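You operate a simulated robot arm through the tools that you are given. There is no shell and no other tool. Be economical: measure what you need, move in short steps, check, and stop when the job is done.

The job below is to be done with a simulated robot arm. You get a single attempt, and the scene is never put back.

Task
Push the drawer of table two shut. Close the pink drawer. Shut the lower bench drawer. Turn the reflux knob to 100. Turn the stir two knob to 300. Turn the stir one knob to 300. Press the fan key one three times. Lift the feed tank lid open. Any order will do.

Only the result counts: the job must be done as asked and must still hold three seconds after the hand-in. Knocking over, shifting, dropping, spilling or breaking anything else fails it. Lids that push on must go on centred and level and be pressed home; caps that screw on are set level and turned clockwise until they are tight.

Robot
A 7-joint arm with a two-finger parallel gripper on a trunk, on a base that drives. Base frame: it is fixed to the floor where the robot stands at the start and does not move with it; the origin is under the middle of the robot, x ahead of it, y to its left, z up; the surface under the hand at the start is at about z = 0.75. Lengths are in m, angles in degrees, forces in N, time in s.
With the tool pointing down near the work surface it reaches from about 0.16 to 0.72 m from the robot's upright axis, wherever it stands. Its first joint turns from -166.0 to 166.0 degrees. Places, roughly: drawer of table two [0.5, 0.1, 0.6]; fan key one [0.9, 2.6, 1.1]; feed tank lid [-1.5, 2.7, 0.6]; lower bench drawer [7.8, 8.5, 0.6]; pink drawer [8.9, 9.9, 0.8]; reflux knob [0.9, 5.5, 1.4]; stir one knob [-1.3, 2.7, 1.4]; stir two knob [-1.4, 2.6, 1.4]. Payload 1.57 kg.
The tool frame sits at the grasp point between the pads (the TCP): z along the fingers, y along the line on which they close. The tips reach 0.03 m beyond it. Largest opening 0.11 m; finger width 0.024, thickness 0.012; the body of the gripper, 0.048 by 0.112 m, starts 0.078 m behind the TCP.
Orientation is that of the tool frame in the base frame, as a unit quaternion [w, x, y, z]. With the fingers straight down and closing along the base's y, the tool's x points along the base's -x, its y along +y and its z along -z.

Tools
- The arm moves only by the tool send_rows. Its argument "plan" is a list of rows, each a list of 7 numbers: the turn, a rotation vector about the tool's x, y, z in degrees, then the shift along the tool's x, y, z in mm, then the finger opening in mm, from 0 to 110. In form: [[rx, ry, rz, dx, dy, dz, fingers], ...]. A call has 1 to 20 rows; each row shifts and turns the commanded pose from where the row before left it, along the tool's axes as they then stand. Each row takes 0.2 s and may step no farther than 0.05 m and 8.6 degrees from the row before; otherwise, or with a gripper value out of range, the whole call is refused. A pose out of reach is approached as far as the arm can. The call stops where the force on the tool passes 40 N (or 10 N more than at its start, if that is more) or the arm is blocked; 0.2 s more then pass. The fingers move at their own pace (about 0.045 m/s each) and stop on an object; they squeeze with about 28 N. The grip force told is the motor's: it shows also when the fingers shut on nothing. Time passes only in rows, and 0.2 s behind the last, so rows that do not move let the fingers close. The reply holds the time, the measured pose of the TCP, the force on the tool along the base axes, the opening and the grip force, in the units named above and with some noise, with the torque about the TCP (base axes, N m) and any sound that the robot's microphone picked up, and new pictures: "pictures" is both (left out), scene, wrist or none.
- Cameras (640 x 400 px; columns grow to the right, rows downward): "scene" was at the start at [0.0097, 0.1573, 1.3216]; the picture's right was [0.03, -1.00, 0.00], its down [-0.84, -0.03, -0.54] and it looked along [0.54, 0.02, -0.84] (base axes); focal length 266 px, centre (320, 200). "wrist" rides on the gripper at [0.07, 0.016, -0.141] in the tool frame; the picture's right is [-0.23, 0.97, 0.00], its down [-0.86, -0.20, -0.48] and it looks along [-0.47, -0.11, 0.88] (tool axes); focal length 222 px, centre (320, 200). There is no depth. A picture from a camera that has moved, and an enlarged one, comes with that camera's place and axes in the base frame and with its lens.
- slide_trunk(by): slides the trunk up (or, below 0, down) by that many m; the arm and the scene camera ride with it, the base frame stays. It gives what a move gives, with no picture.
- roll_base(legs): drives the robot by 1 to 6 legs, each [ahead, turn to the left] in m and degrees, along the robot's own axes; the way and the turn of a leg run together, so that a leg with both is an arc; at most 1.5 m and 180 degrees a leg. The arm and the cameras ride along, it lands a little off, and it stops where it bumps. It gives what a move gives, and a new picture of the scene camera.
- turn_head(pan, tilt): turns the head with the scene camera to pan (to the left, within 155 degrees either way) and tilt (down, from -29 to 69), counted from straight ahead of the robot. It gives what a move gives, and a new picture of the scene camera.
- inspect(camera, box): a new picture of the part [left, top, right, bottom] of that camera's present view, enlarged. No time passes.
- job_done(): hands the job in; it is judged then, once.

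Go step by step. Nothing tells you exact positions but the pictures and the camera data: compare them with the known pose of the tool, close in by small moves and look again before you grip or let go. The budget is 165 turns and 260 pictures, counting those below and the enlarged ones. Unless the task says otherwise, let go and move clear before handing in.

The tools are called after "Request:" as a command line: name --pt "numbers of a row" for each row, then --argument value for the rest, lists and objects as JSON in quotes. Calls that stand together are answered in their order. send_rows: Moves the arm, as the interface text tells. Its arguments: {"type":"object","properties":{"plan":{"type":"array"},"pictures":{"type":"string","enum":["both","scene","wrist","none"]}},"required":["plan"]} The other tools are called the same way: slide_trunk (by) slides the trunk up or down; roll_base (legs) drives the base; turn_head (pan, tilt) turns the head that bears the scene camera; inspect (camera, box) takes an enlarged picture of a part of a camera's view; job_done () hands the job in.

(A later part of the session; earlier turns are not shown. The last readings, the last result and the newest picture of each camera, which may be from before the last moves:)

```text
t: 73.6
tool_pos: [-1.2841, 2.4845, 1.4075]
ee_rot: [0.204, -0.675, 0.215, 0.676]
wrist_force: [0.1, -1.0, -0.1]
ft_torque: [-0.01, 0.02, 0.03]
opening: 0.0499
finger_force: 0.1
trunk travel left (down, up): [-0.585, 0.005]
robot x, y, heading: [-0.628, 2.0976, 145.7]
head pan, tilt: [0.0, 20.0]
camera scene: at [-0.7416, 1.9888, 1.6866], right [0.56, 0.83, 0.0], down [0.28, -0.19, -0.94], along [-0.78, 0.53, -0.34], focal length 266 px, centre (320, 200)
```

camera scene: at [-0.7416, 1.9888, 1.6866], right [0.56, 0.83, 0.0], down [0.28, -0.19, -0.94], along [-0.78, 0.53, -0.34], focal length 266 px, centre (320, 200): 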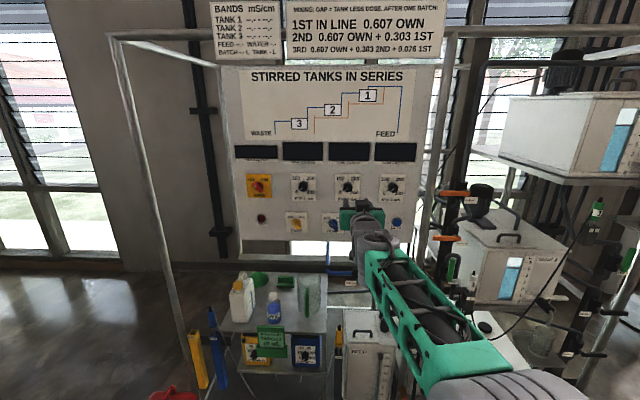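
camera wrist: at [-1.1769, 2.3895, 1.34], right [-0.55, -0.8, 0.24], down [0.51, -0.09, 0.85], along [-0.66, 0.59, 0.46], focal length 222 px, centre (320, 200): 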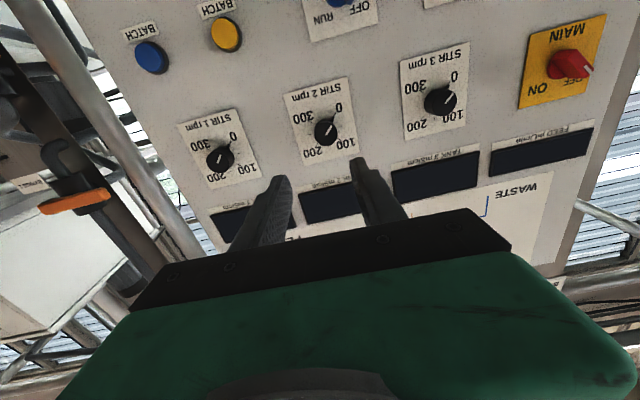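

The wrist view agrees with the stir 2 location. I'll roll the gripper back 134° to leave room for a 270° clockwise turn.

Request:
send_rows --pt "0 0 -8.4 0 0 0 50" --pt "0 0 -8.4 0 0 0 50" --pt "0 0 -8.4 0 0 0 50" --pt "0 0 -8.4 0 0 0 50" --pt "0 0 -8.4 0 0 0 50" --pt "0 0 -8.4 0 0 0 50" --pt "0 0 -8.4 0 0 0 50" --pt "0 0 -8.4 0 0 0 50" --pt "0 0 -8.4 0 0 0 50" --pt "0 0 -8.4 0 0 0 50" --pt "0 0 -8.4 0 0 0 50" --pt "0 0 -8.4 0 0 0 50" --pt "0 0 -8.4 0 0 0 50" --pt "0 0 -8.4 0 0 0 50" --pt "0 0 -8.4 0 0 0 50" --pt "0 0 -8.4 0 0 0 50" --pt "0 0 0 0 0 0 50"

```text
t: 77.2
tool_pos: [-1.2861, 2.484, 1.4039]
ee_rot: [0.702, -0.46, -0.539, 0.073]
wrist_force: [-0.7, -0.6, -0.2]
ft_torque: [-0.03, 0.0, 0.03]
opening: 0.0502
finger_force: 0.0
trunk travel left (down, up): [-0.585, 0.005]
robot x, y, heading: [-0.6299, 2.0973, 145.8]
head pan, tilt: [0.0, 20.0]
camera scene: at [-0.7416, 1.9888, 1.6867], right [0.56, 0.83, 0.0], down [0.28, -0.19, -0.94], along [-0.78, 0.53, -0.34], focal length 266 px, centre (320, 200)
camera wrist: at [-1.1345, 2.454, 1.4417], right [0.29, 0.42, -0.86], down [-0.03, -0.9, -0.44], along [-0.96, 0.16, -0.24], focal length 222 px, centre (320, 200)
```

scene: 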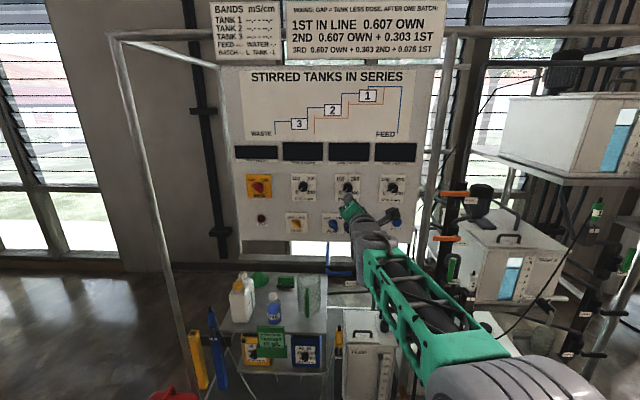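
wrist: 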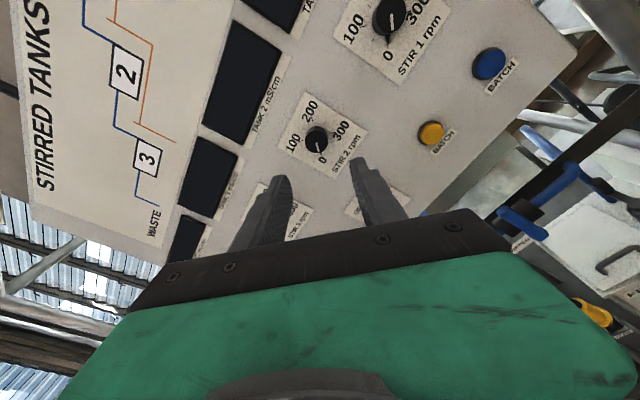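

The knob pointer at 0 is clear, and the remaining offset is about (-4, -6) mm sideways. I'll close in to about 5 cm and recheck.

Request:
send_rows --pt "0 0 0 -2 -3 35 50" --pt "0 0 0 -2 -3 35 50" --pt "0 0 0 0 0 30 50" --pt "0 0 0 0 0 0 50"

Request:
inspect --camera "wrist" --box '[220, 50, 420, 200]'

Request:
inspect --camera "scene" --box '[280, 150, 440, 250]'

```text
t: 78.2
tool_pos: [-1.3759, 2.5349, 1.4068]
ee_rot: [0.703, -0.459, -0.539, 0.074]
wrist_force: [0.2, 1.1, -0.3]
ft_torque: [-0.03, -0.02, 0.0]
opening: 0.0503
finger_force: 0.1
trunk travel left (down, up): [-0.585, 0.005]
robot x, y, heading: [-0.6298, 2.1018, 145.9]
head pan, tilt: [0.0, 20.0]
camera scene: at [-0.7414, 1.9887, 1.6867], right [0.56, 0.83, 0.0], down [0.28, -0.19, -0.94], along [-0.78, 0.53, -0.34], focal length 266 px, centre (320, 200)
camera wrist: at [-1.2222, 2.5046, 1.4438], right [0.29, 0.42, -0.86], down [-0.03, -0.9, -0.44], along [-0.96, 0.16, -0.24], focal length 222 px, centre (320, 200)
```

scene: 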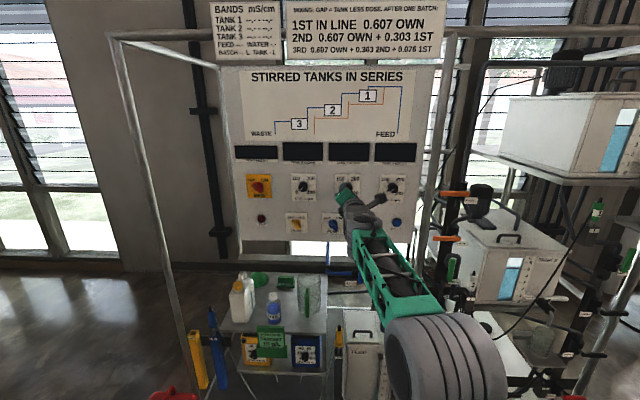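
wrist: 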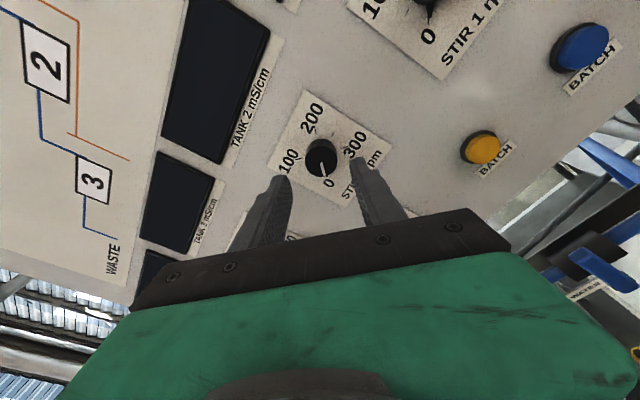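

```text
2.67 times, centred on (320, 125) of wrist
camera zoom: at [-1.2222, 2.5046, 1.4438], right [0.29, 0.42, -0.86], down [-0.03, -0.9, -0.44], along [-0.96, 0.16, -0.24], focal length 592 px, centre (320, 400)
```

zoom: 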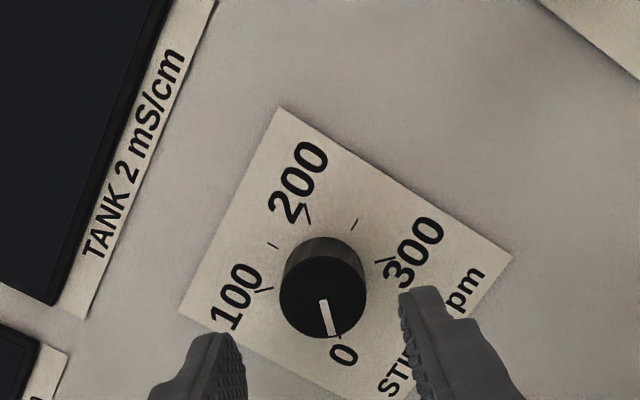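

```text
4.00 times, centred on (360, 200) of scene
camera zoom: at [-0.7414, 1.9887, 1.6867], right [0.56, 0.83, 0.0], down [0.28, -0.19, -0.94], along [-0.78, 0.53, -0.34], focal length 1065 px, centre (160, 200)
```

zoom: 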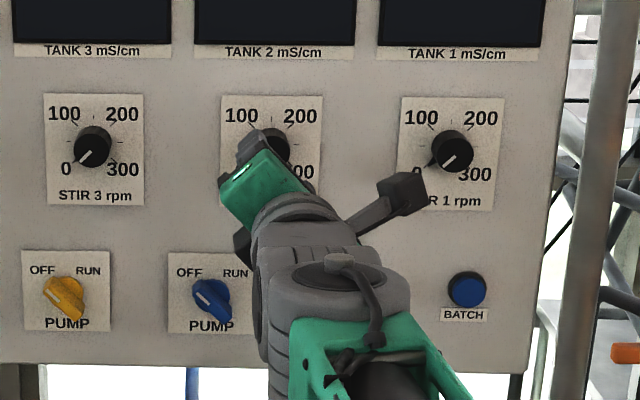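

The knob is centred between the fingers. I'll advance onto it.

Request:
send_rows --pt "0 0 0 0 1 30 50" --pt "0 0 0 0 0 25 50" --pt "0 0 0 0 0 0 50" --pictures "none"

Request:
inspect --camera "wrist" --box '[220, 50, 420, 200]'

```text
t: 79.0
tool_pos: [-1.4202, 2.5654, 1.4052]
ee_rot: [0.703, -0.459, -0.538, 0.074]
wrist_force: [0.2, -0.8, -0.6]
ft_torque: [0.01, 0.01, -0.01]
opening: 0.0502
finger_force: 0.0
trunk travel left (down, up): [-0.585, 0.005]
robot x, y, heading: [-0.6251, 2.0963, 146.2]
head pan, tilt: [0.0, 20.0]
```

```text
2.67 times, centred on (320, 125) of wrist
camera zoom: at [-1.2678, 2.5361, 1.4429], right [0.29, 0.42, -0.86], down [-0.03, -0.9, -0.44], along [-0.96, 0.16, -0.24], focal length 592 px, centre (320, 400)
```

zoom: 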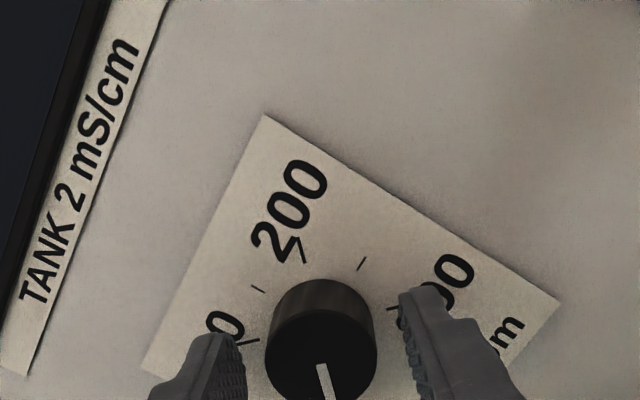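

Request:
send_rows --pt "0 0 0 0 0 7 50" --pt "0 0 0 0 0 0 15" --pt "0 0 0 0 0 0 15" --pt "0 0 0 0 0 0 15" --pt "0 0 0 0 0 0 15" --pt "0 0 0 0 0 0 15" --pt "0 0 5 0 0 0 15" --pt "0 0 5 0 0 0 15" --pt "0 0 5 0 0 0 15" --pt "0 0 5 0 0 0 15" --pt "0 0 0 0 0 0 15" --pictures "wrist"

Request:
inspect --camera "wrist" --box '[220, 50, 420, 200]'

```text
t: 81.4
tool_pos: [-1.4258, 2.5701, 1.4058]
ee_rot: [0.68, -0.545, -0.45, 0.195]
wrist_force: [-14.5, 6.4, 11.7]
ft_torque: [-0.37, -0.45, -0.79]
opening: 0.0315
finger_force: 40.3
trunk travel left (down, up): [-0.585, 0.005]
robot x, y, heading: [-0.6281, 2.0969, 145.9]
head pan, tilt: [0.0, 20.0]
camera wrist: at [-1.2679, 2.5474, 1.4189], right [0.1, 0.15, -0.98], down [-0.09, -0.98, -0.16], along [-0.99, 0.11, -0.09], focal length 222 px, centre (320, 200)
```

wrist: 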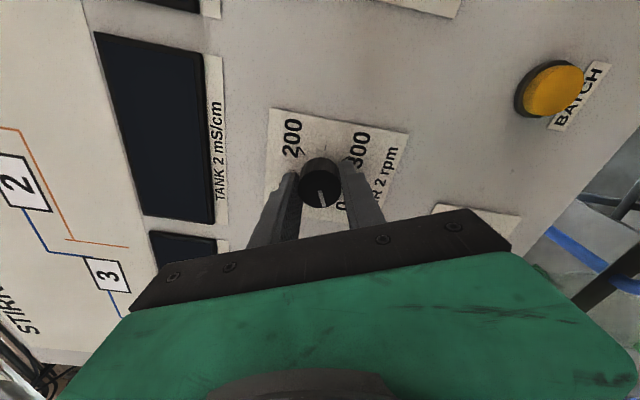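

```text
2.67 times, centred on (320, 125) of wrist
camera zoom: at [-1.2679, 2.5474, 1.4189], right [0.1, 0.15, -0.98], down [-0.09, -0.98, -0.16], along [-0.99, 0.11, -0.09], focal length 592 px, centre (320, 400)
```

zoom: 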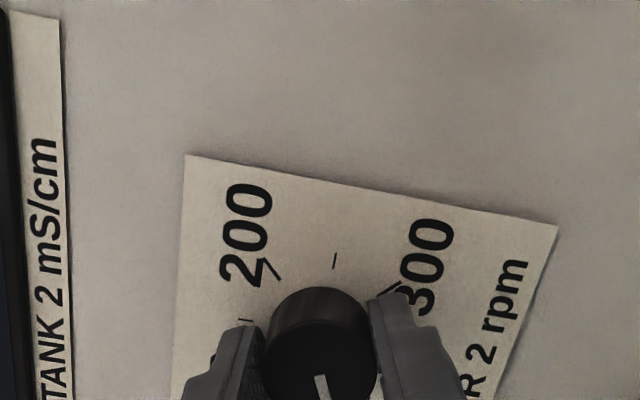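

The knob turns with the gripper. I'll continue clockwise.

Request:
send_rows --pt "0 0 8 0 0 0 15" --pt "0 0 8 0 0 0 15" --pt "0 0 8 0 0 0 15" --pt "0 0 8 0 0 0 15" --pt "0 0 8 0 0 0 15" --pt "0 0 8 0 0 0 15" --pt "0 0 8 0 0 0 15" --pt "0 0 8 0 0 0 15" --pt "0 0 8 0 0 0 15" --pt "0 0 8 0 0 0 15" --pt "0 0 8 0 0 0 15" --pt "0 0 8 0 0 0 15" --pt "0 0 8 0 0 0 15" --pt "0 0 8 0 0 0 15" --pt "0 0 8 0 0 0 15" --pt "0 0 8 0 0 0 15" --pt "0 0 8 0 0 0 15" --pt "0 0 8 0 0 0 15" --pt "0 0 8 0 0 0 15" --pt "0 0 0 0 0 0 15"

```text
t: 85.6
tool_pos: [-1.4237, 2.5684, 1.4037]
ee_rot: [-0.025, -0.569, 0.421, 0.706]
wrist_force: [-8.4, -1.8, 10.6]
ft_torque: [0.01, -0.02, -0.89]
opening: 0.0317
finger_force: 40.8
trunk travel left (down, up): [-0.585, 0.005]
robot x, y, heading: [-0.6239, 2.0987, 145.8]
head pan, tilt: [0.0, 20.0]
camera scene: at [-0.7422, 1.9876, 1.6866], right [0.56, 0.83, 0.0], down [0.28, -0.19, -0.94], along [-0.78, 0.53, -0.34], focal length 266 px, centre (320, 200)
camera wrist: at [-1.3377, 2.4415, 1.3615], right [-0.35, -0.51, 0.78], down [0.78, 0.3, 0.55], along [-0.51, 0.81, 0.29], focal length 222 px, centre (320, 200)
```

scene: 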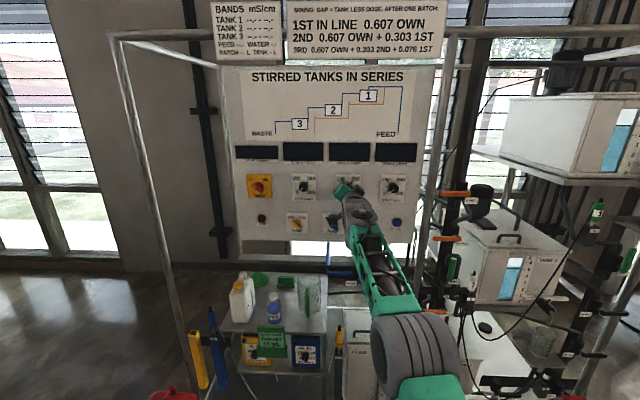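
wrist: 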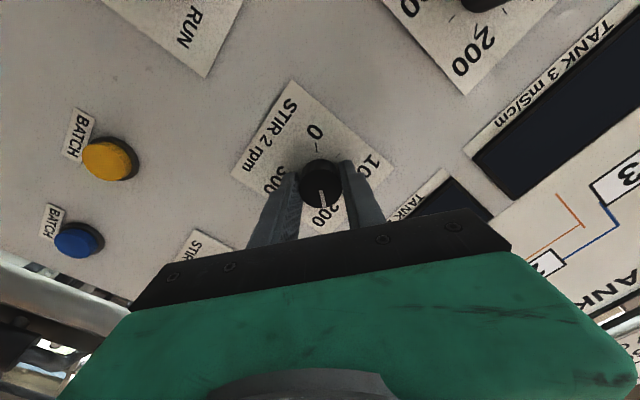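

Request:
send_rows --pt "0 0 8 0 0 0 15" --pt "0 0 8 0 0 0 15" --pt "0 0 8 0 0 0 15" --pt "0 0 8 0 0 0 15" --pt "0 0 8 0 0 0 15" --pt "0 0 8 0 0 0 15" --pt "0 0 8 0 0 0 15" --pt "0 0 8 0 0 0 15" --pt "0 0 8 0 0 0 15" --pt "0 0 8 0 0 0 15" --pt "0 0 8 0 0 0 15" --pt "0 0 8 0 0 0 15" --pt "0 0 0 0 0 0 15" --pictures "wrist"

Request:
inspect --camera "wrist" --box '[220, 80, 420, 230]'

```text
t: 88.4
tool_pos: [-1.4235, 2.568, 1.4055]
ee_rot: [-0.542, -0.067, 0.703, 0.455]
wrist_force: [-7.4, -2.0, 9.4]
ft_torque: [0.88, 0.79, -0.35]
opening: 0.0318
finger_force: 41.3
trunk travel left (down, up): [-0.585, 0.005]
robot x, y, heading: [-0.625, 2.0951, 145.7]
head pan, tilt: [0.0, 20.0]
camera wrist: at [-1.3277, 2.4562, 1.4674], right [0.48, 0.7, 0.53], down [0.66, 0.12, -0.74], along [-0.58, 0.71, -0.4], focal length 222 px, centre (320, 200)
```

wrist: 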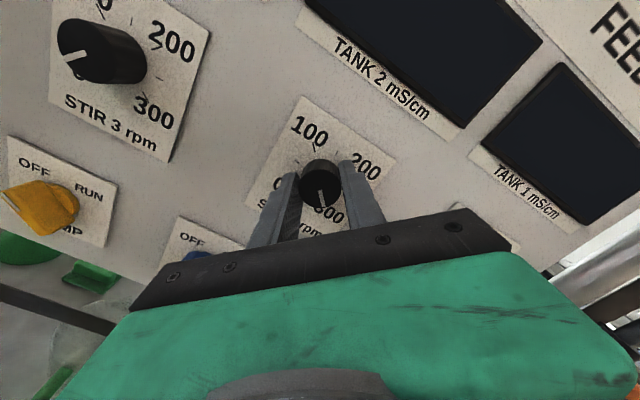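

```text
2.67 times, centred on (320, 155) of wrist
camera zoom: at [-1.3277, 2.4562, 1.4674], right [0.48, 0.7, 0.53], down [0.66, 0.12, -0.74], along [-0.58, 0.71, -0.4], focal length 592 px, centre (320, 320)
```

zoom: 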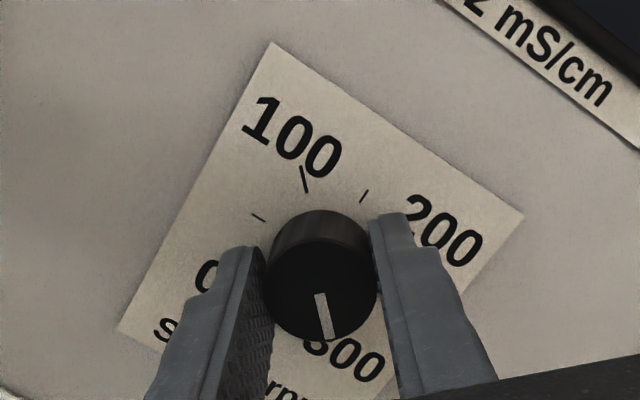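

Request:
send_rows --pt "0 0 2 0 0 0 15" --pt "0 0 0 0 0 0 15" --pt "0 0 0 0 0 0 55" --pt "0 0 0 0 0 0 55" --pt "0 0 0 0 0 0 55" --pt "0 0 0 0 0 -30 55" --pt "0 0 0 0 0 -40 55" --pt "0 0 0 0 0 -40 55" --pt "0 0 0 0 0 0 55"

Request:
inspect --camera "wrist" --box '[220, 50, 420, 200]'

Request:
inspect --camera "scene" --box '[280, 150, 440, 250]'

```text
t: 90.4
tool_pos: [-1.3325, 2.5061, 1.404]
ee_rot: [-0.549, -0.056, 0.706, 0.444]
wrist_force: [0.3, 0.4, 0.0]
ft_torque: [-0.01, -0.03, 0.0]
opening: 0.0551
finger_force: 0.0
trunk travel left (down, up): [-0.585, 0.005]
robot x, y, heading: [-0.6256, 2.093, 145.8]
head pan, tilt: [0.0, 20.0]
camera scene: at [-0.7419, 1.9887, 1.6866], right [0.56, 0.83, 0.0], down [0.28, -0.19, -0.94], along [-0.78, 0.53, -0.34], focal length 266 px, centre (320, 200)
camera wrist: at [-1.2355, 2.3956, 1.4675], right [0.49, 0.71, 0.51], down [0.65, 0.09, -0.76], along [-0.59, 0.7, -0.41], focal length 222 px, centre (320, 200)
```

scene: 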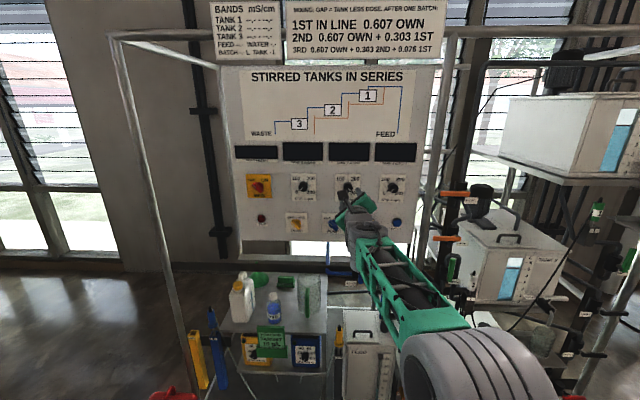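
wrist: 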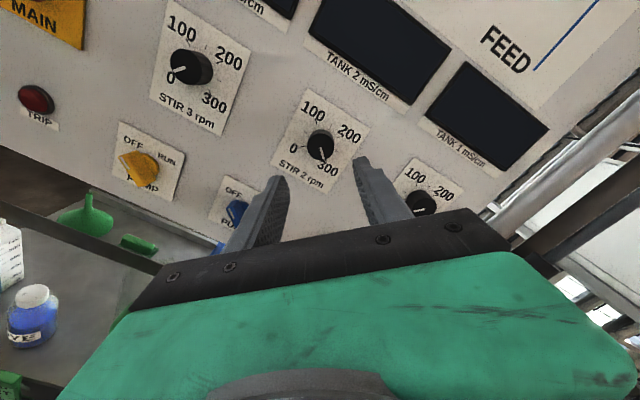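

```text
2.67 times, centred on (320, 125) of wrist
camera zoom: at [-1.2355, 2.3956, 1.4675], right [0.49, 0.71, 0.51], down [0.65, 0.09, -0.76], along [-0.59, 0.7, -0.41], focal length 592 px, centre (320, 400)
```

zoom: 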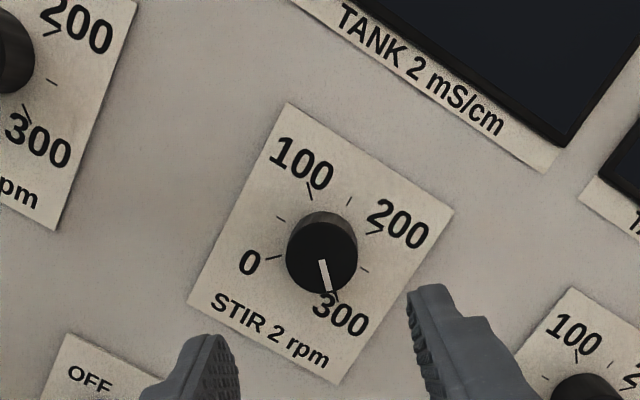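

```text
4.00 times, centred on (360, 200) of scene
camera zoom: at [-0.7419, 1.9887, 1.6866], right [0.56, 0.83, 0.0], down [0.28, -0.19, -0.94], along [-0.78, 0.53, -0.34], focal length 1065 px, centre (160, 200)
```

zoom: 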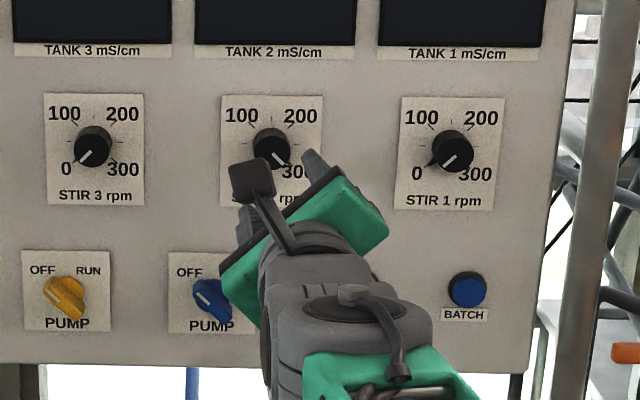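

Stir 2 points at 300. Now I'll roll the gripper back 270° and shift right to stir 1.

Request:
send_rows --pt "0 0 -8.5 0 0 0 55" --pt "0 0 -8.5 0 0 0 55" --pt "0 0 -8.5 0 0 0 55" --pt "0 0 -8.5 0 0 0 55" --pt "0 0 -8.5 0 0 0 55" --pt "0 0 -8.5 0 0 0 55" --pt "0 0 -8.5 0 0 0 55" --pt "0 0 -8.5 0 0 0 55" --pt "0 0 -8.5 0 0 0 55" --pt "0 0 -8.5 0 0 0 55" --pt "0 0 -8.5 0 0 0 55" --pt "0 0 -8.5 0 0 0 55" --pt "0 0 -8.5 0 0 0 55" --pt "0 0 -8.5 0 0 0 55" --pt "0 0 -8.5 0 0 0 55" --pt "0 0 -8.5 0 0 0 55" --pt "0 0 -8.5 0 0 0 55" --pt "0 0 -8.5 0 0 0 55" --pt "0 0 -8.5 0 0 0 55" --pt "0 0 -8.5 0 0 0 55" --pictures "none"

Request:
send_rows --pt "0 0 -8.5 0 0 0 55" --pt "0 0 -8.5 0 0 0 55" --pt "0 0 -8.5 0 0 0 55" --pt "0 0 -8.5 0 0 0 55" --pt "0 0 -8.5 0 0 0 55" --pt "0 0 -8.5 0 0 0 55" --pt "0 0 -8.5 0 0 0 55" --pt "0 0 -8.5 0 0 0 55" --pt "0 0 -8.5 0 0 0 55" --pt "0 0 -8.5 0 0 0 55" --pt "0 0 -8.5 0 0 0 55" --pt "0 0 -6.5 0 0 0 55" --pt "0 0 0 29 28 0 55" --pt "0 0 0 29 28 0 55" --pt "0 0 0 29 28 0 55" --pt "0 0 0 29 28 0 55" --pt "0 0 0 0 0 0 55"

Request:
inspect --camera "wrist" --box '[220, 50, 420, 200]'

```text
t: 94.6
tool_pos: [-1.3318, 2.5064, 1.4043]
ee_rot: [-0.396, 0.707, -0.006, -0.585]
wrist_force: [0.5, -1.4, -0.1]
ft_torque: [0.01, 0.01, 0.02]
opening: 0.0551
finger_force: 0.1
trunk travel left (down, up): [-0.585, 0.005]
robot x, y, heading: [-0.6288, 2.0995, 146.1]
head pan, tilt: [0.0, 20.0]
```

```text
t: 98.2
tool_pos: [-1.2406, 2.6357, 1.4021]
ee_rot: [0.703, -0.46, -0.538, 0.074]
wrist_force: [0.6, 0.7, 0.0]
ft_torque: [0.01, -0.01, 0.0]
opening: 0.0551
finger_force: 0.0
trunk travel left (down, up): [-0.585, 0.005]
robot x, y, heading: [-0.6281, 2.098, 146.0]
head pan, tilt: [0.0, 20.0]
camera scene: at [-0.7417, 1.9885, 1.6866], right [0.56, 0.83, 0.0], down [0.28, -0.19, -0.94], along [-0.78, 0.53, -0.34], focal length 266 px, centre (320, 200)
camera wrist: at [-1.0887, 2.6059, 1.4398], right [0.29, 0.42, -0.86], down [-0.03, -0.9, -0.44], along [-0.96, 0.16, -0.24], focal length 222 px, centre (320, 200)
```

scene: 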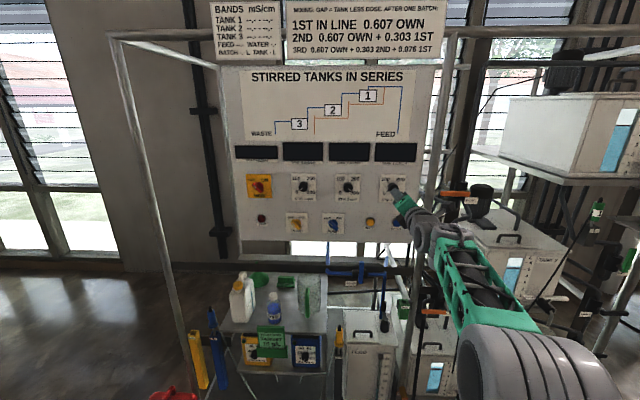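
wrist: 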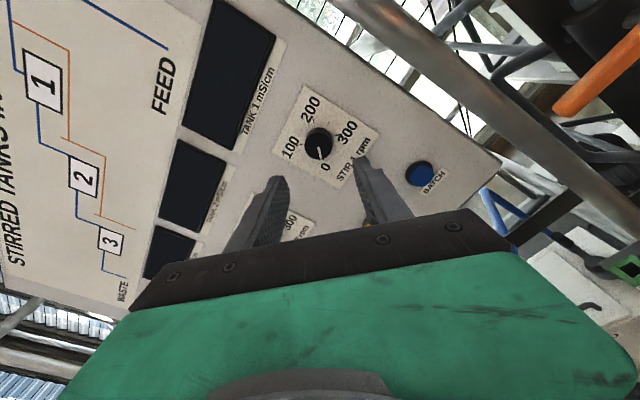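

```text
2.67 times, centred on (320, 125) of wrist
camera zoom: at [-1.0887, 2.6059, 1.4398], right [0.29, 0.42, -0.86], down [-0.03, -0.9, -0.44], along [-0.96, 0.16, -0.24], focal length 592 px, centre (320, 400)
```

zoom: 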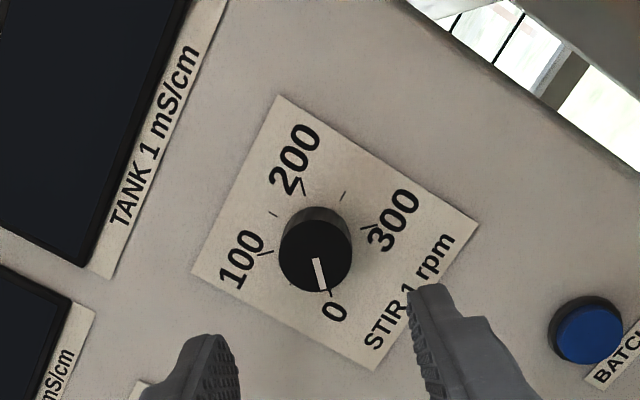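

Stir 1 is nearly centred. I'll advance in two steps and grip it.

Request:
send_rows --pt "0 0 0 0 -2 30 52" --pt "0 0 0 0 0 30 52" --pt "0 0 0 0 0 25 52" --pt "0 0 0 0 0 0 52" --pictures "none"

Request:
inspect --camera "wrist" --box '[220, 50, 420, 200]'

```text
t: 99.2
tool_pos: [-1.3117, 2.6847, 1.4035]
ee_rot: [0.702, -0.459, -0.539, 0.073]
wrist_force: [-0.8, -0.3, -0.5]
ft_torque: [0.0, 0.01, -0.01]
opening: 0.0521
finger_force: 0.0
trunk travel left (down, up): [-0.585, 0.005]
robot x, y, heading: [-0.6247, 2.1013, 146.0]
head pan, tilt: [0.0, 20.0]
```

```text
2.67 times, centred on (320, 125) of wrist
camera zoom: at [-1.1604, 2.6549, 1.4412], right [0.29, 0.42, -0.86], down [-0.03, -0.9, -0.44], along [-0.96, 0.16, -0.24], focal length 592 px, centre (320, 400)
```

zoom: 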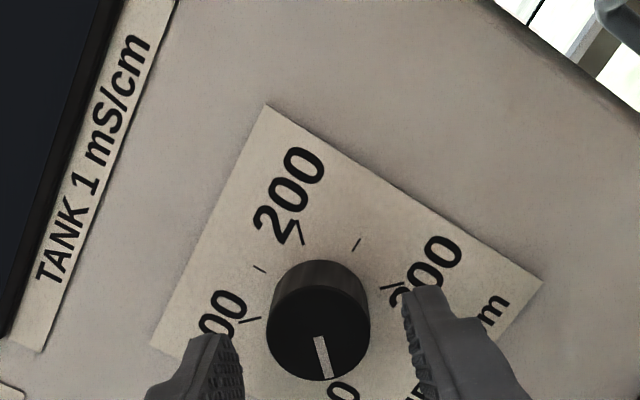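

Request:
send_rows --pt "0 0 0 0 -1.5 24 52" --pt "0 0 0 0 0 0 15" --pt "0 0 0 0 0 0 15" --pt "0 0 0 0 0 0 15" --pt "0 0 0 0 0 0 15" --pt "0 0 5 0 0 0 15" --pt "0 0 5 0 0 0 15" --pt "0 0 8 0 0 0 15" --pt "0 0 8 0 0 0 15" --pt "0 0 8 0 0 0 15" --pt "0 0 8 0 0 0 15" --pt "0 0 8 0 0 0 15" --pt "0 0 8 0 0 0 15" --pt "0 0 8 0 0 0 15" --pt "0 0 8 0 0 0 15" --pt "0 0 8 0 0 0 15" --pt "0 0 8 0 0 0 15" --pt "0 0 8 0 0 0 15" --pt "0 0 8 0 0 0 15" --pt "0 0 0 0 0 0 15" --pictures "wrist"

```text
t: 103.4
tool_pos: [-1.3319, 2.6979, 1.4086]
ee_rot: [-0.365, 0.704, -0.044, -0.607]
wrist_force: [0.0, -9.3, 2.4]
ft_torque: [0.5, 0.67, -0.65]
opening: 0.032
finger_force: 40.3
trunk travel left (down, up): [-0.585, 0.005]
robot x, y, heading: [-0.6288, 2.0984, 145.4]
head pan, tilt: [0.0, 20.0]
camera wrist: at [-1.2048, 2.632, 1.3405], right [-0.55, -0.8, -0.25], down [0.27, -0.45, 0.85], along [-0.79, 0.4, 0.47], focal length 222 px, centre (320, 200)
```

wrist: 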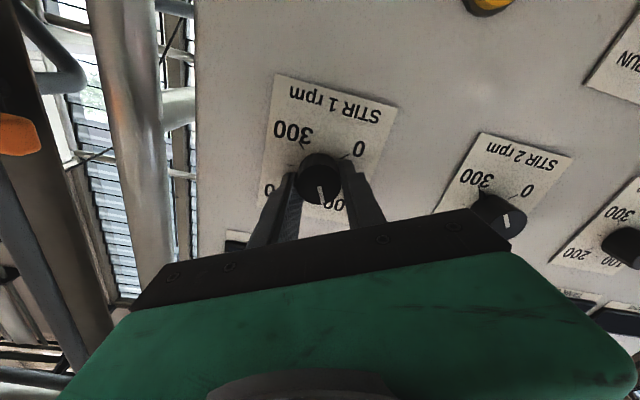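

Request:
send_rows --pt "0 0 8 0 0 0 15" --pt "0 0 8 0 0 0 15" --pt "0 0 8 0 0 0 15" --pt "0 0 8 0 0 0 15" --pt "0 0 8 0 0 0 15" --pt "0 0 8 0 0 0 15" --pt "0 0 8 0 0 0 15" --pt "0 0 8 0 0 0 15" --pt "0 0 8 0 0 0 15" --pt "0 0 8 0 0 0 15" --pt "0 0 8 0 0 0 15" --pt "0 0 8 0 0 0 15" --pt "0 0 8 0 0 0 15" --pt "0 0 8 0 0 0 15" --pt "0 0 8 0 0 0 15" --pt "0 0 8 0 0 0 15" --pt "0 0 8 0 0 0 15" --pt "0 0 8 0 0 0 15" --pt "0 0 8 0 0 0 15" --pt "0 0 8 0 0 0 15" --pictures "none"

Request:
send_rows --pt "0 0 4 0 0 0 15" --pt "0 0 0 0 0 0 15" --pictures "none"

Request:
inspect --camera "wrist" --box '[220, 80, 420, 230]'

```text
t: 107.6
tool_pos: [-1.3292, 2.7013, 1.4022]
ee_rot: [-0.533, -0.077, 0.705, 0.462]
wrist_force: [25.2, -4.3, -11.1]
ft_torque: [0.7, 0.85, -0.53]
opening: 0.032
finger_force: 40.5
trunk travel left (down, up): [-0.585, 0.005]
robot x, y, heading: [-0.6256, 2.097, 145.9]
head pan, tilt: [0.0, 20.0]
```

```text
t: 108.2
tool_pos: [-1.33, 2.7006, 1.4037]
ee_rot: [-0.548, -0.054, 0.706, 0.444]
wrist_force: [26.4, -6.7, -16.5]
ft_torque: [0.54, 0.33, -1.11]
opening: 0.0321
finger_force: 40.8
trunk travel left (down, up): [-0.585, 0.005]
robot x, y, heading: [-0.6235, 2.0971, 146.1]
head pan, tilt: [0.0, 20.0]
```

```text
2.67 times, centred on (320, 155) of wrist
camera zoom: at [-1.2333, 2.5906, 1.4676], right [0.49, 0.71, 0.5], down [0.65, 0.09, -0.76], along [-0.59, 0.69, -0.42], focal length 592 px, centre (320, 320)
```

zoom: 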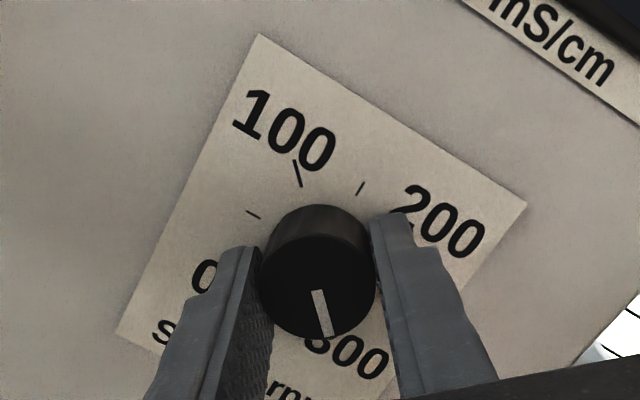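

Stir 1 looks like it's at 300. I'll release it, retreat and check.

Request:
send_rows --pt "0 0 0 0 0 0 55" --pt "0 0 0 0 0 0 55" --pt "0 0 0 0 0 0 55" --pt "0 0 0 0 0 -30 55" --pt "0 0 0 0 0 -40 55" --pt "0 0 0 0 0 -40 55" --pt "0 0 0 0 0 0 55" --pictures "none"

Request:
inspect --camera "wrist" --box '[220, 50, 420, 200]'

Request:
inspect --camera "scene" --box '[280, 150, 440, 250]'

```text
t: 108.7
tool_pos: [-1.332, 2.6958, 1.3988]
ee_rot: [-0.547, -0.055, 0.71, 0.44]
wrist_force: [17.0, -17.1, -7.3]
ft_torque: [-0.12, 0.2, -0.64]
opening: 0.0475
finger_force: 0.0
trunk travel left (down, up): [-0.585, 0.005]
robot x, y, heading: [-0.6257, 2.0993, 146.1]
head pan, tilt: [0.0, 20.0]
stopped in row 2: the force on the tool passed its limit at 43 N (the readings are from after the stop); the commanded pose is now the measured one
```

```text
2.67 times, centred on (320, 125) of wrist
camera zoom: at [-1.2363, 2.5867, 1.4643], right [0.48, 0.72, 0.5], down [0.65, 0.09, -0.75], along [-0.59, 0.69, -0.43], focal length 592 px, centre (320, 400)
```

zoom: 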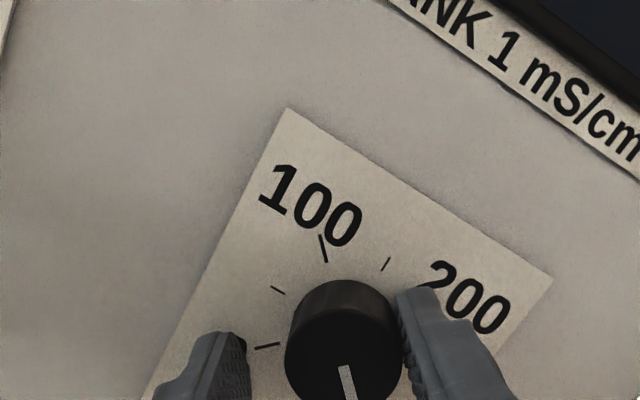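

```text
4.00 times, centred on (360, 200) of scene
camera zoom: at [-0.7387, 1.9854, 1.6868], right [0.56, 0.83, 0.0], down [0.28, -0.19, -0.94], along [-0.78, 0.53, -0.34], focal length 1065 px, centre (160, 200)
```

zoom: 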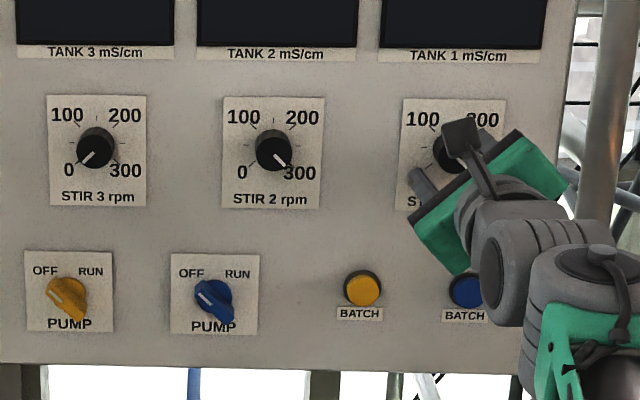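

The right finger still touches the knob, so I'll shift 5 mm towards it, finish opening and retreat.

Request:
send_rows --pt "0 0 0 0 3 0 50" --pt "0 0 0 0 3 0 55" --pt "0 0 0 0 0 0 58" --pt "0 0 0 0 0 0 58" --pt "0 0 0 0 0 -20 58" --pt "0 0 0 0 0 -40 58" --pt "0 0 0 0 0 -45 58" --pt "0 0 0 0 0 0 58" --pictures "none"

Request:
inspect --camera "wrist" --box '[220, 50, 420, 200]'

Request:
inspect --camera "scene" --box '[280, 150, 440, 250]'

```text
t: 109.5
tool_pos: [-1.3319, 2.6964, 1.3997]
ee_rot: [-0.547, -0.058, 0.712, 0.436]
wrist_force: [15.8, -22.5, -9.2]
ft_torque: [-0.05, 0.18, -0.55]
opening: 0.0471
finger_force: 0.0
trunk travel left (down, up): [-0.585, 0.005]
robot x, y, heading: [-0.6265, 2.1011, 146.1]
head pan, tilt: [0.0, 20.0]
stopped in row 4: the force on the tool passed its limit at 40 N (the readings are from after the stop); the commanded pose is now the measured one
```

```text
2.67 times, centred on (320, 125) of wrist
camera zoom: at [-1.2355, 2.5879, 1.4661], right [0.47, 0.72, 0.5], down [0.66, 0.09, -0.75], along [-0.59, 0.68, -0.43], focal length 592 px, centre (320, 400)
```

zoom: 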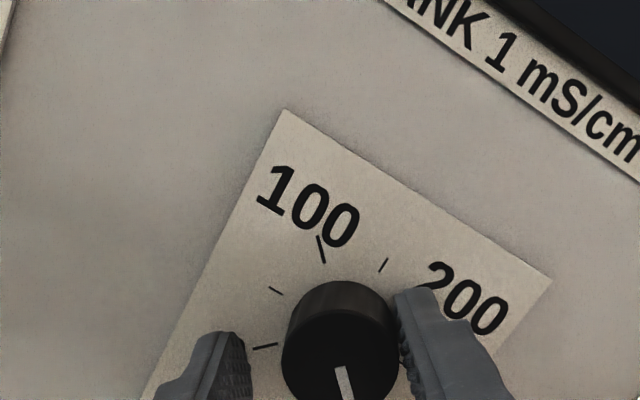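

```text
4.00 times, centred on (360, 200) of scene
camera zoom: at [-0.7375, 1.9842, 1.6867], right [0.56, 0.83, 0.0], down [0.28, -0.19, -0.94], along [-0.78, 0.52, -0.34], focal length 1065 px, centre (160, 200)
```

zoom: 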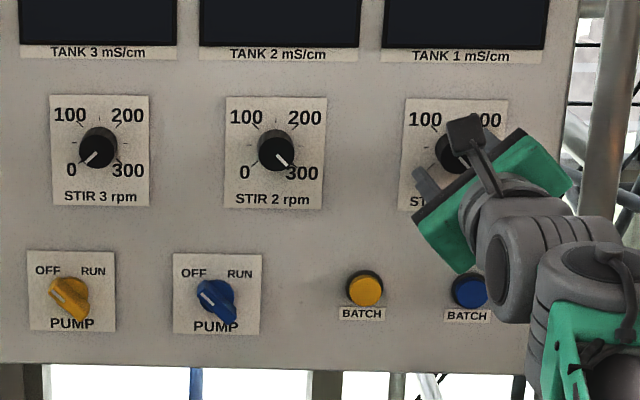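

The tool is being pushed back from the panel and the opening is already wide enough. I'll retreat straight back.

Request:
send_rows --pt "0 0 0 0 0 -8 47" --pt "0 0 0 0 0 -12 47" --pt "0 0 0 0 0 -20 47" --pt "0 0 0 0 0 -35 50" --pt "0 0 0 0 0 -35 50" --pt "0 0 0 0 0 0 50"

Request:
inspect --camera "wrist" --box '[220, 50, 420, 200]'

Request:
inspect --camera "scene" --box '[280, 150, 440, 250]'

```text
t: 111.0
tool_pos: [-1.2437, 2.6435, 1.3973]
ee_rot: [-0.546, -0.057, 0.712, 0.438]
wrist_force: [-0.8, 0.0, 0.3]
ft_torque: [0.0, 0.0, -0.03]
opening: 0.05
finger_force: 0.0
trunk travel left (down, up): [-0.585, 0.005]
robot x, y, heading: [-0.6258, 2.1007, 145.9]
head pan, tilt: [0.0, 20.0]
camera scene: at [-0.7412, 1.9885, 1.6866], right [0.56, 0.83, 0.0], down [0.28, -0.19, -0.94], along [-0.78, 0.52, -0.34], focal length 266 px, centre (320, 200)
camera wrist: at [-1.1467, 2.5355, 1.4638], right [0.48, 0.72, 0.5], down [0.66, 0.09, -0.75], along [-0.58, 0.69, -0.43], focal length 222 px, centre (320, 200)
```

scene: 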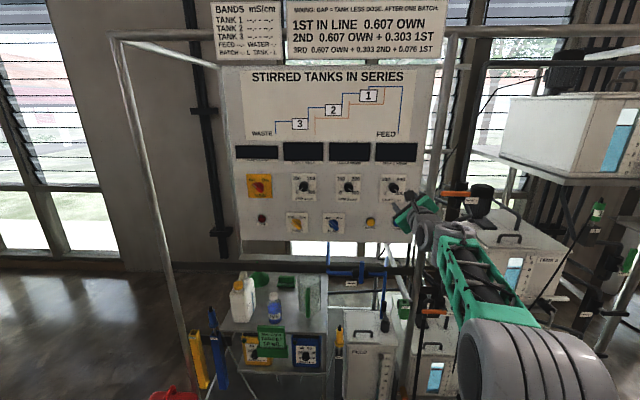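
wrist: 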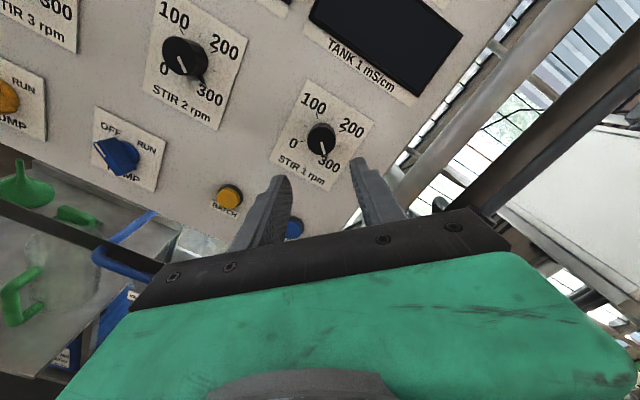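

```text
2.67 times, centred on (320, 125) of wrist
camera zoom: at [-1.1467, 2.5355, 1.4638], right [0.48, 0.72, 0.5], down [0.66, 0.09, -0.75], along [-0.58, 0.69, -0.43], focal length 592 px, centre (320, 400)
```

zoom: 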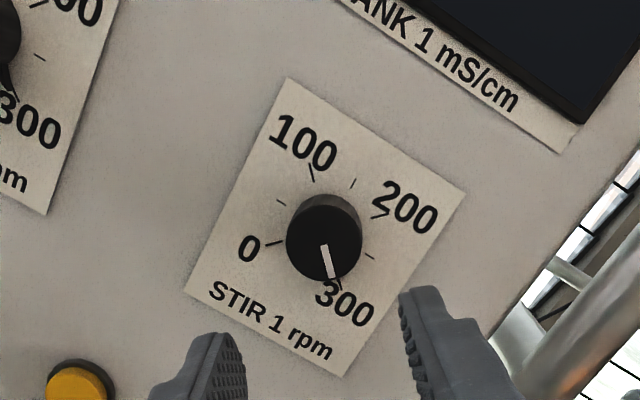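

```text
4.00 times, centred on (360, 200) of scene
camera zoom: at [-0.7412, 1.9885, 1.6866], right [0.56, 0.83, 0.0], down [0.28, -0.19, -0.94], along [-0.78, 0.52, -0.34], focal length 1065 px, centre (160, 200)
```

zoom: 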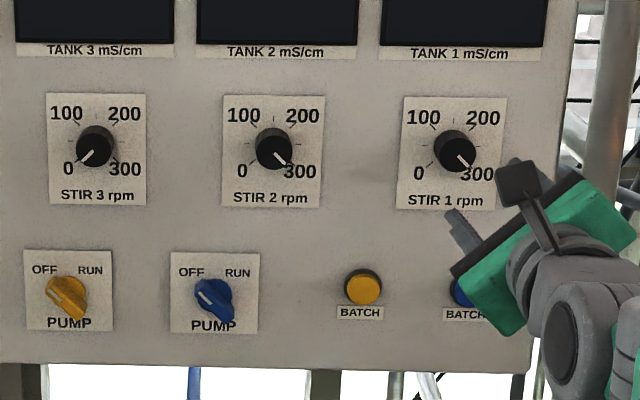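

Both stir knobs read 300. Next is the feed tank lid, so I'll retreat, roll the gripper to a vertical closing direction, lower the trunk and look at the tank.

Request:
send_rows --pt "0 0 0 0 0 -40 50" --pt "0 0 0 0 0 -40 50" --pt "0 0 0 0 0 -40 50" --pt "0 0 -7.5 0 0 0 50" --pt "0 0 -7.5 0 0 0 50" --pt "0 0 -7.5 0 0 0 50" --pt "0 0 -7.5 0 0 0 50" --pt "0 0 -7.5 0 0 0 50" --pt "0 0 -7.5 0 0 0 50" --pt "0 0 0 0 0 0 50" --pictures "none"

Request:
slide_trunk --by -0.45

Request:
turn_head --pan 0 --tilt 30

Request:
inspect --camera "scene" --box '[260, 110, 460, 235]'

Request:
inspect --camera "wrist" --box '[0, 0, 640, 400]'

```text
t: 113.2
tool_pos: [-1.1421, 2.5729, 1.4033]
ee_rot: [-0.337, -0.325, 0.635, 0.614]
wrist_force: [0.0, -0.1, -1.2]
ft_torque: [0.04, 0.01, 0.0]
opening: 0.0502
finger_force: 0.0
trunk travel left (down, up): [-0.585, 0.005]
robot x, y, heading: [-0.6276, 2.0975, 146.1]
head pan, tilt: [0.0, 20.0]
```

```text
refused: -0.45 is not a number from -0.4 to 0.4
```

```text
t: 113.9
tool_pos: [-1.1429, 2.5723, 1.4029]
ee_rot: [-0.337, -0.326, 0.636, 0.613]
wrist_force: [-0.2, 0.5, 0.3]
ft_torque: [0.01, -0.01, -0.02]
opening: 0.0501
finger_force: 0.1
trunk travel left (down, up): [-0.585, 0.005]
robot x, y, heading: [-0.6276, 2.0982, 146.1]
head pan, tilt: [0.0, 30.0]
camera scene: at [-0.7388, 1.9868, 1.6707], right [0.56, 0.83, 0.0], down [0.41, -0.28, -0.87], along [-0.72, 0.48, -0.5], focal length 266 px, centre (320, 200)
```

scene: 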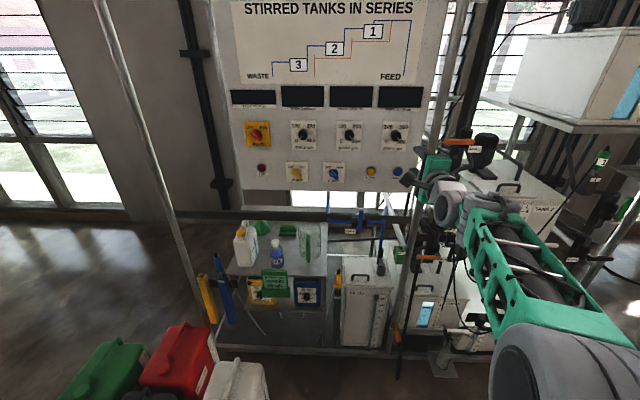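

```text
3.20 times, centred on (360, 172) of scene
camera zoom: at [-0.7388, 1.9868, 1.6707], right [0.56, 0.83, 0.0], down [0.41, -0.28, -0.87], along [-0.72, 0.48, -0.5], focal length 852 px, centre (192, 288)
```

zoom: 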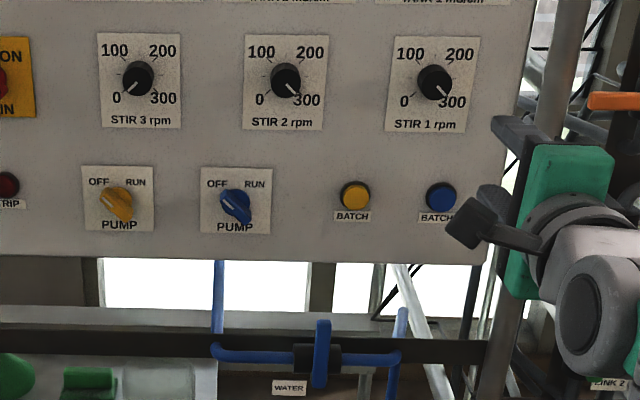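

```text
1.00 times, centred on (320, 200) of wrist (not enlarged: the box is as wide or as high as the picture)
camera zoom: at [-1.064, 2.4357, 1.4264], right [0.13, 0.22, 0.97], down [0.88, 0.43, -0.22], along [-0.46, 0.87, -0.14], focal length 222 px, centre (320, 200)
```

zoom: 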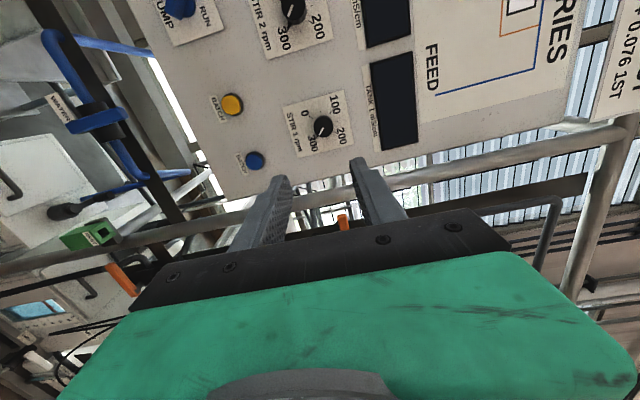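

Request:
slide_trunk --by -0.4

Request:
turn_head --pan 0 --tilt 32

Request:
inspect --camera "scene" --box '[260, 100, 460, 225]'

Request:
inspect --camera "wrist" --box '[0, 0, 640, 400]'

```text
t: 117.7
tool_pos: [-1.1425, 2.573, 1.0039]
ee_rot: [-0.336, -0.326, 0.636, 0.614]
wrist_force: [-0.2, -1.1, 0.1]
ft_torque: [-0.01, 0.0, -0.02]
opening: 0.0502
finger_force: 0.0
trunk travel left (down, up): [-0.185, 0.405]
robot x, y, heading: [-0.6259, 2.0959, 145.9]
head pan, tilt: [0.0, 30.0]
```

```text
t: 118.3
tool_pos: [-1.1434, 2.5734, 1.0046]
ee_rot: [-0.337, -0.325, 0.636, 0.613]
wrist_force: [0.0, -0.1, -0.5]
ft_torque: [0.02, 0.0, -0.02]
opening: 0.0501
finger_force: 0.1
trunk travel left (down, up): [-0.185, 0.405]
robot x, y, heading: [-0.6321, 2.0951, 146.0]
head pan, tilt: [0.0, 32.0]
camera scene: at [-0.7381, 1.9863, 1.2675], right [0.56, 0.83, 0.0], down [0.44, -0.3, -0.85], along [-0.7, 0.47, -0.53], focal length 266 px, centre (320, 200)
```

scene: 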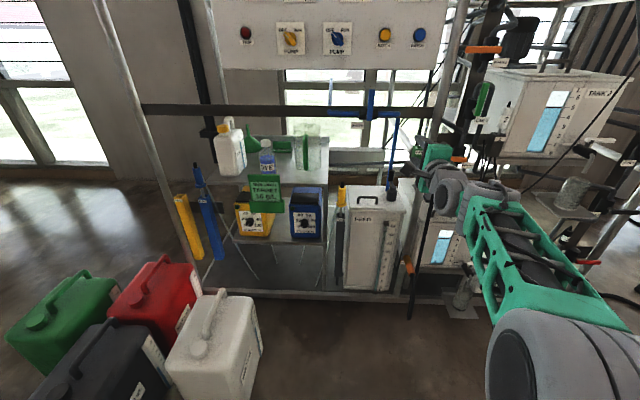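

```text
3.20 times, centred on (360, 162) of scene
camera zoom: at [-0.7381, 1.9863, 1.2675], right [0.56, 0.83, 0.0], down [0.44, -0.3, -0.85], along [-0.7, 0.47, -0.53], focal length 852 px, centre (192, 320)
```

zoom: 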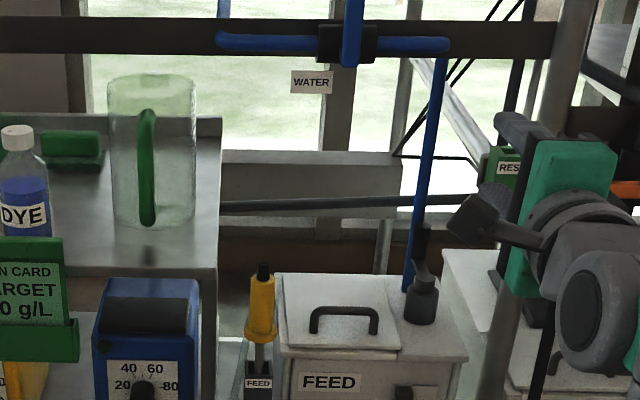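

```text
1.00 times, centred on (320, 200) of wrist (not enlarged: the box is as wide or as high as the picture)
camera zoom: at [-1.064, 2.4357, 1.0264], right [0.13, 0.22, 0.97], down [0.88, 0.43, -0.22], along [-0.46, 0.87, -0.14], focal length 222 px, centre (320, 200)
```

zoom: 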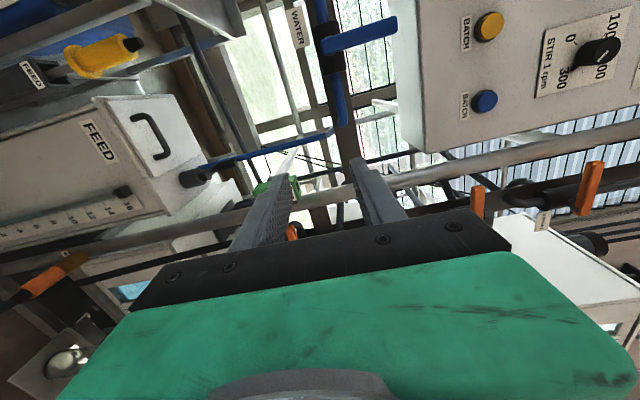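

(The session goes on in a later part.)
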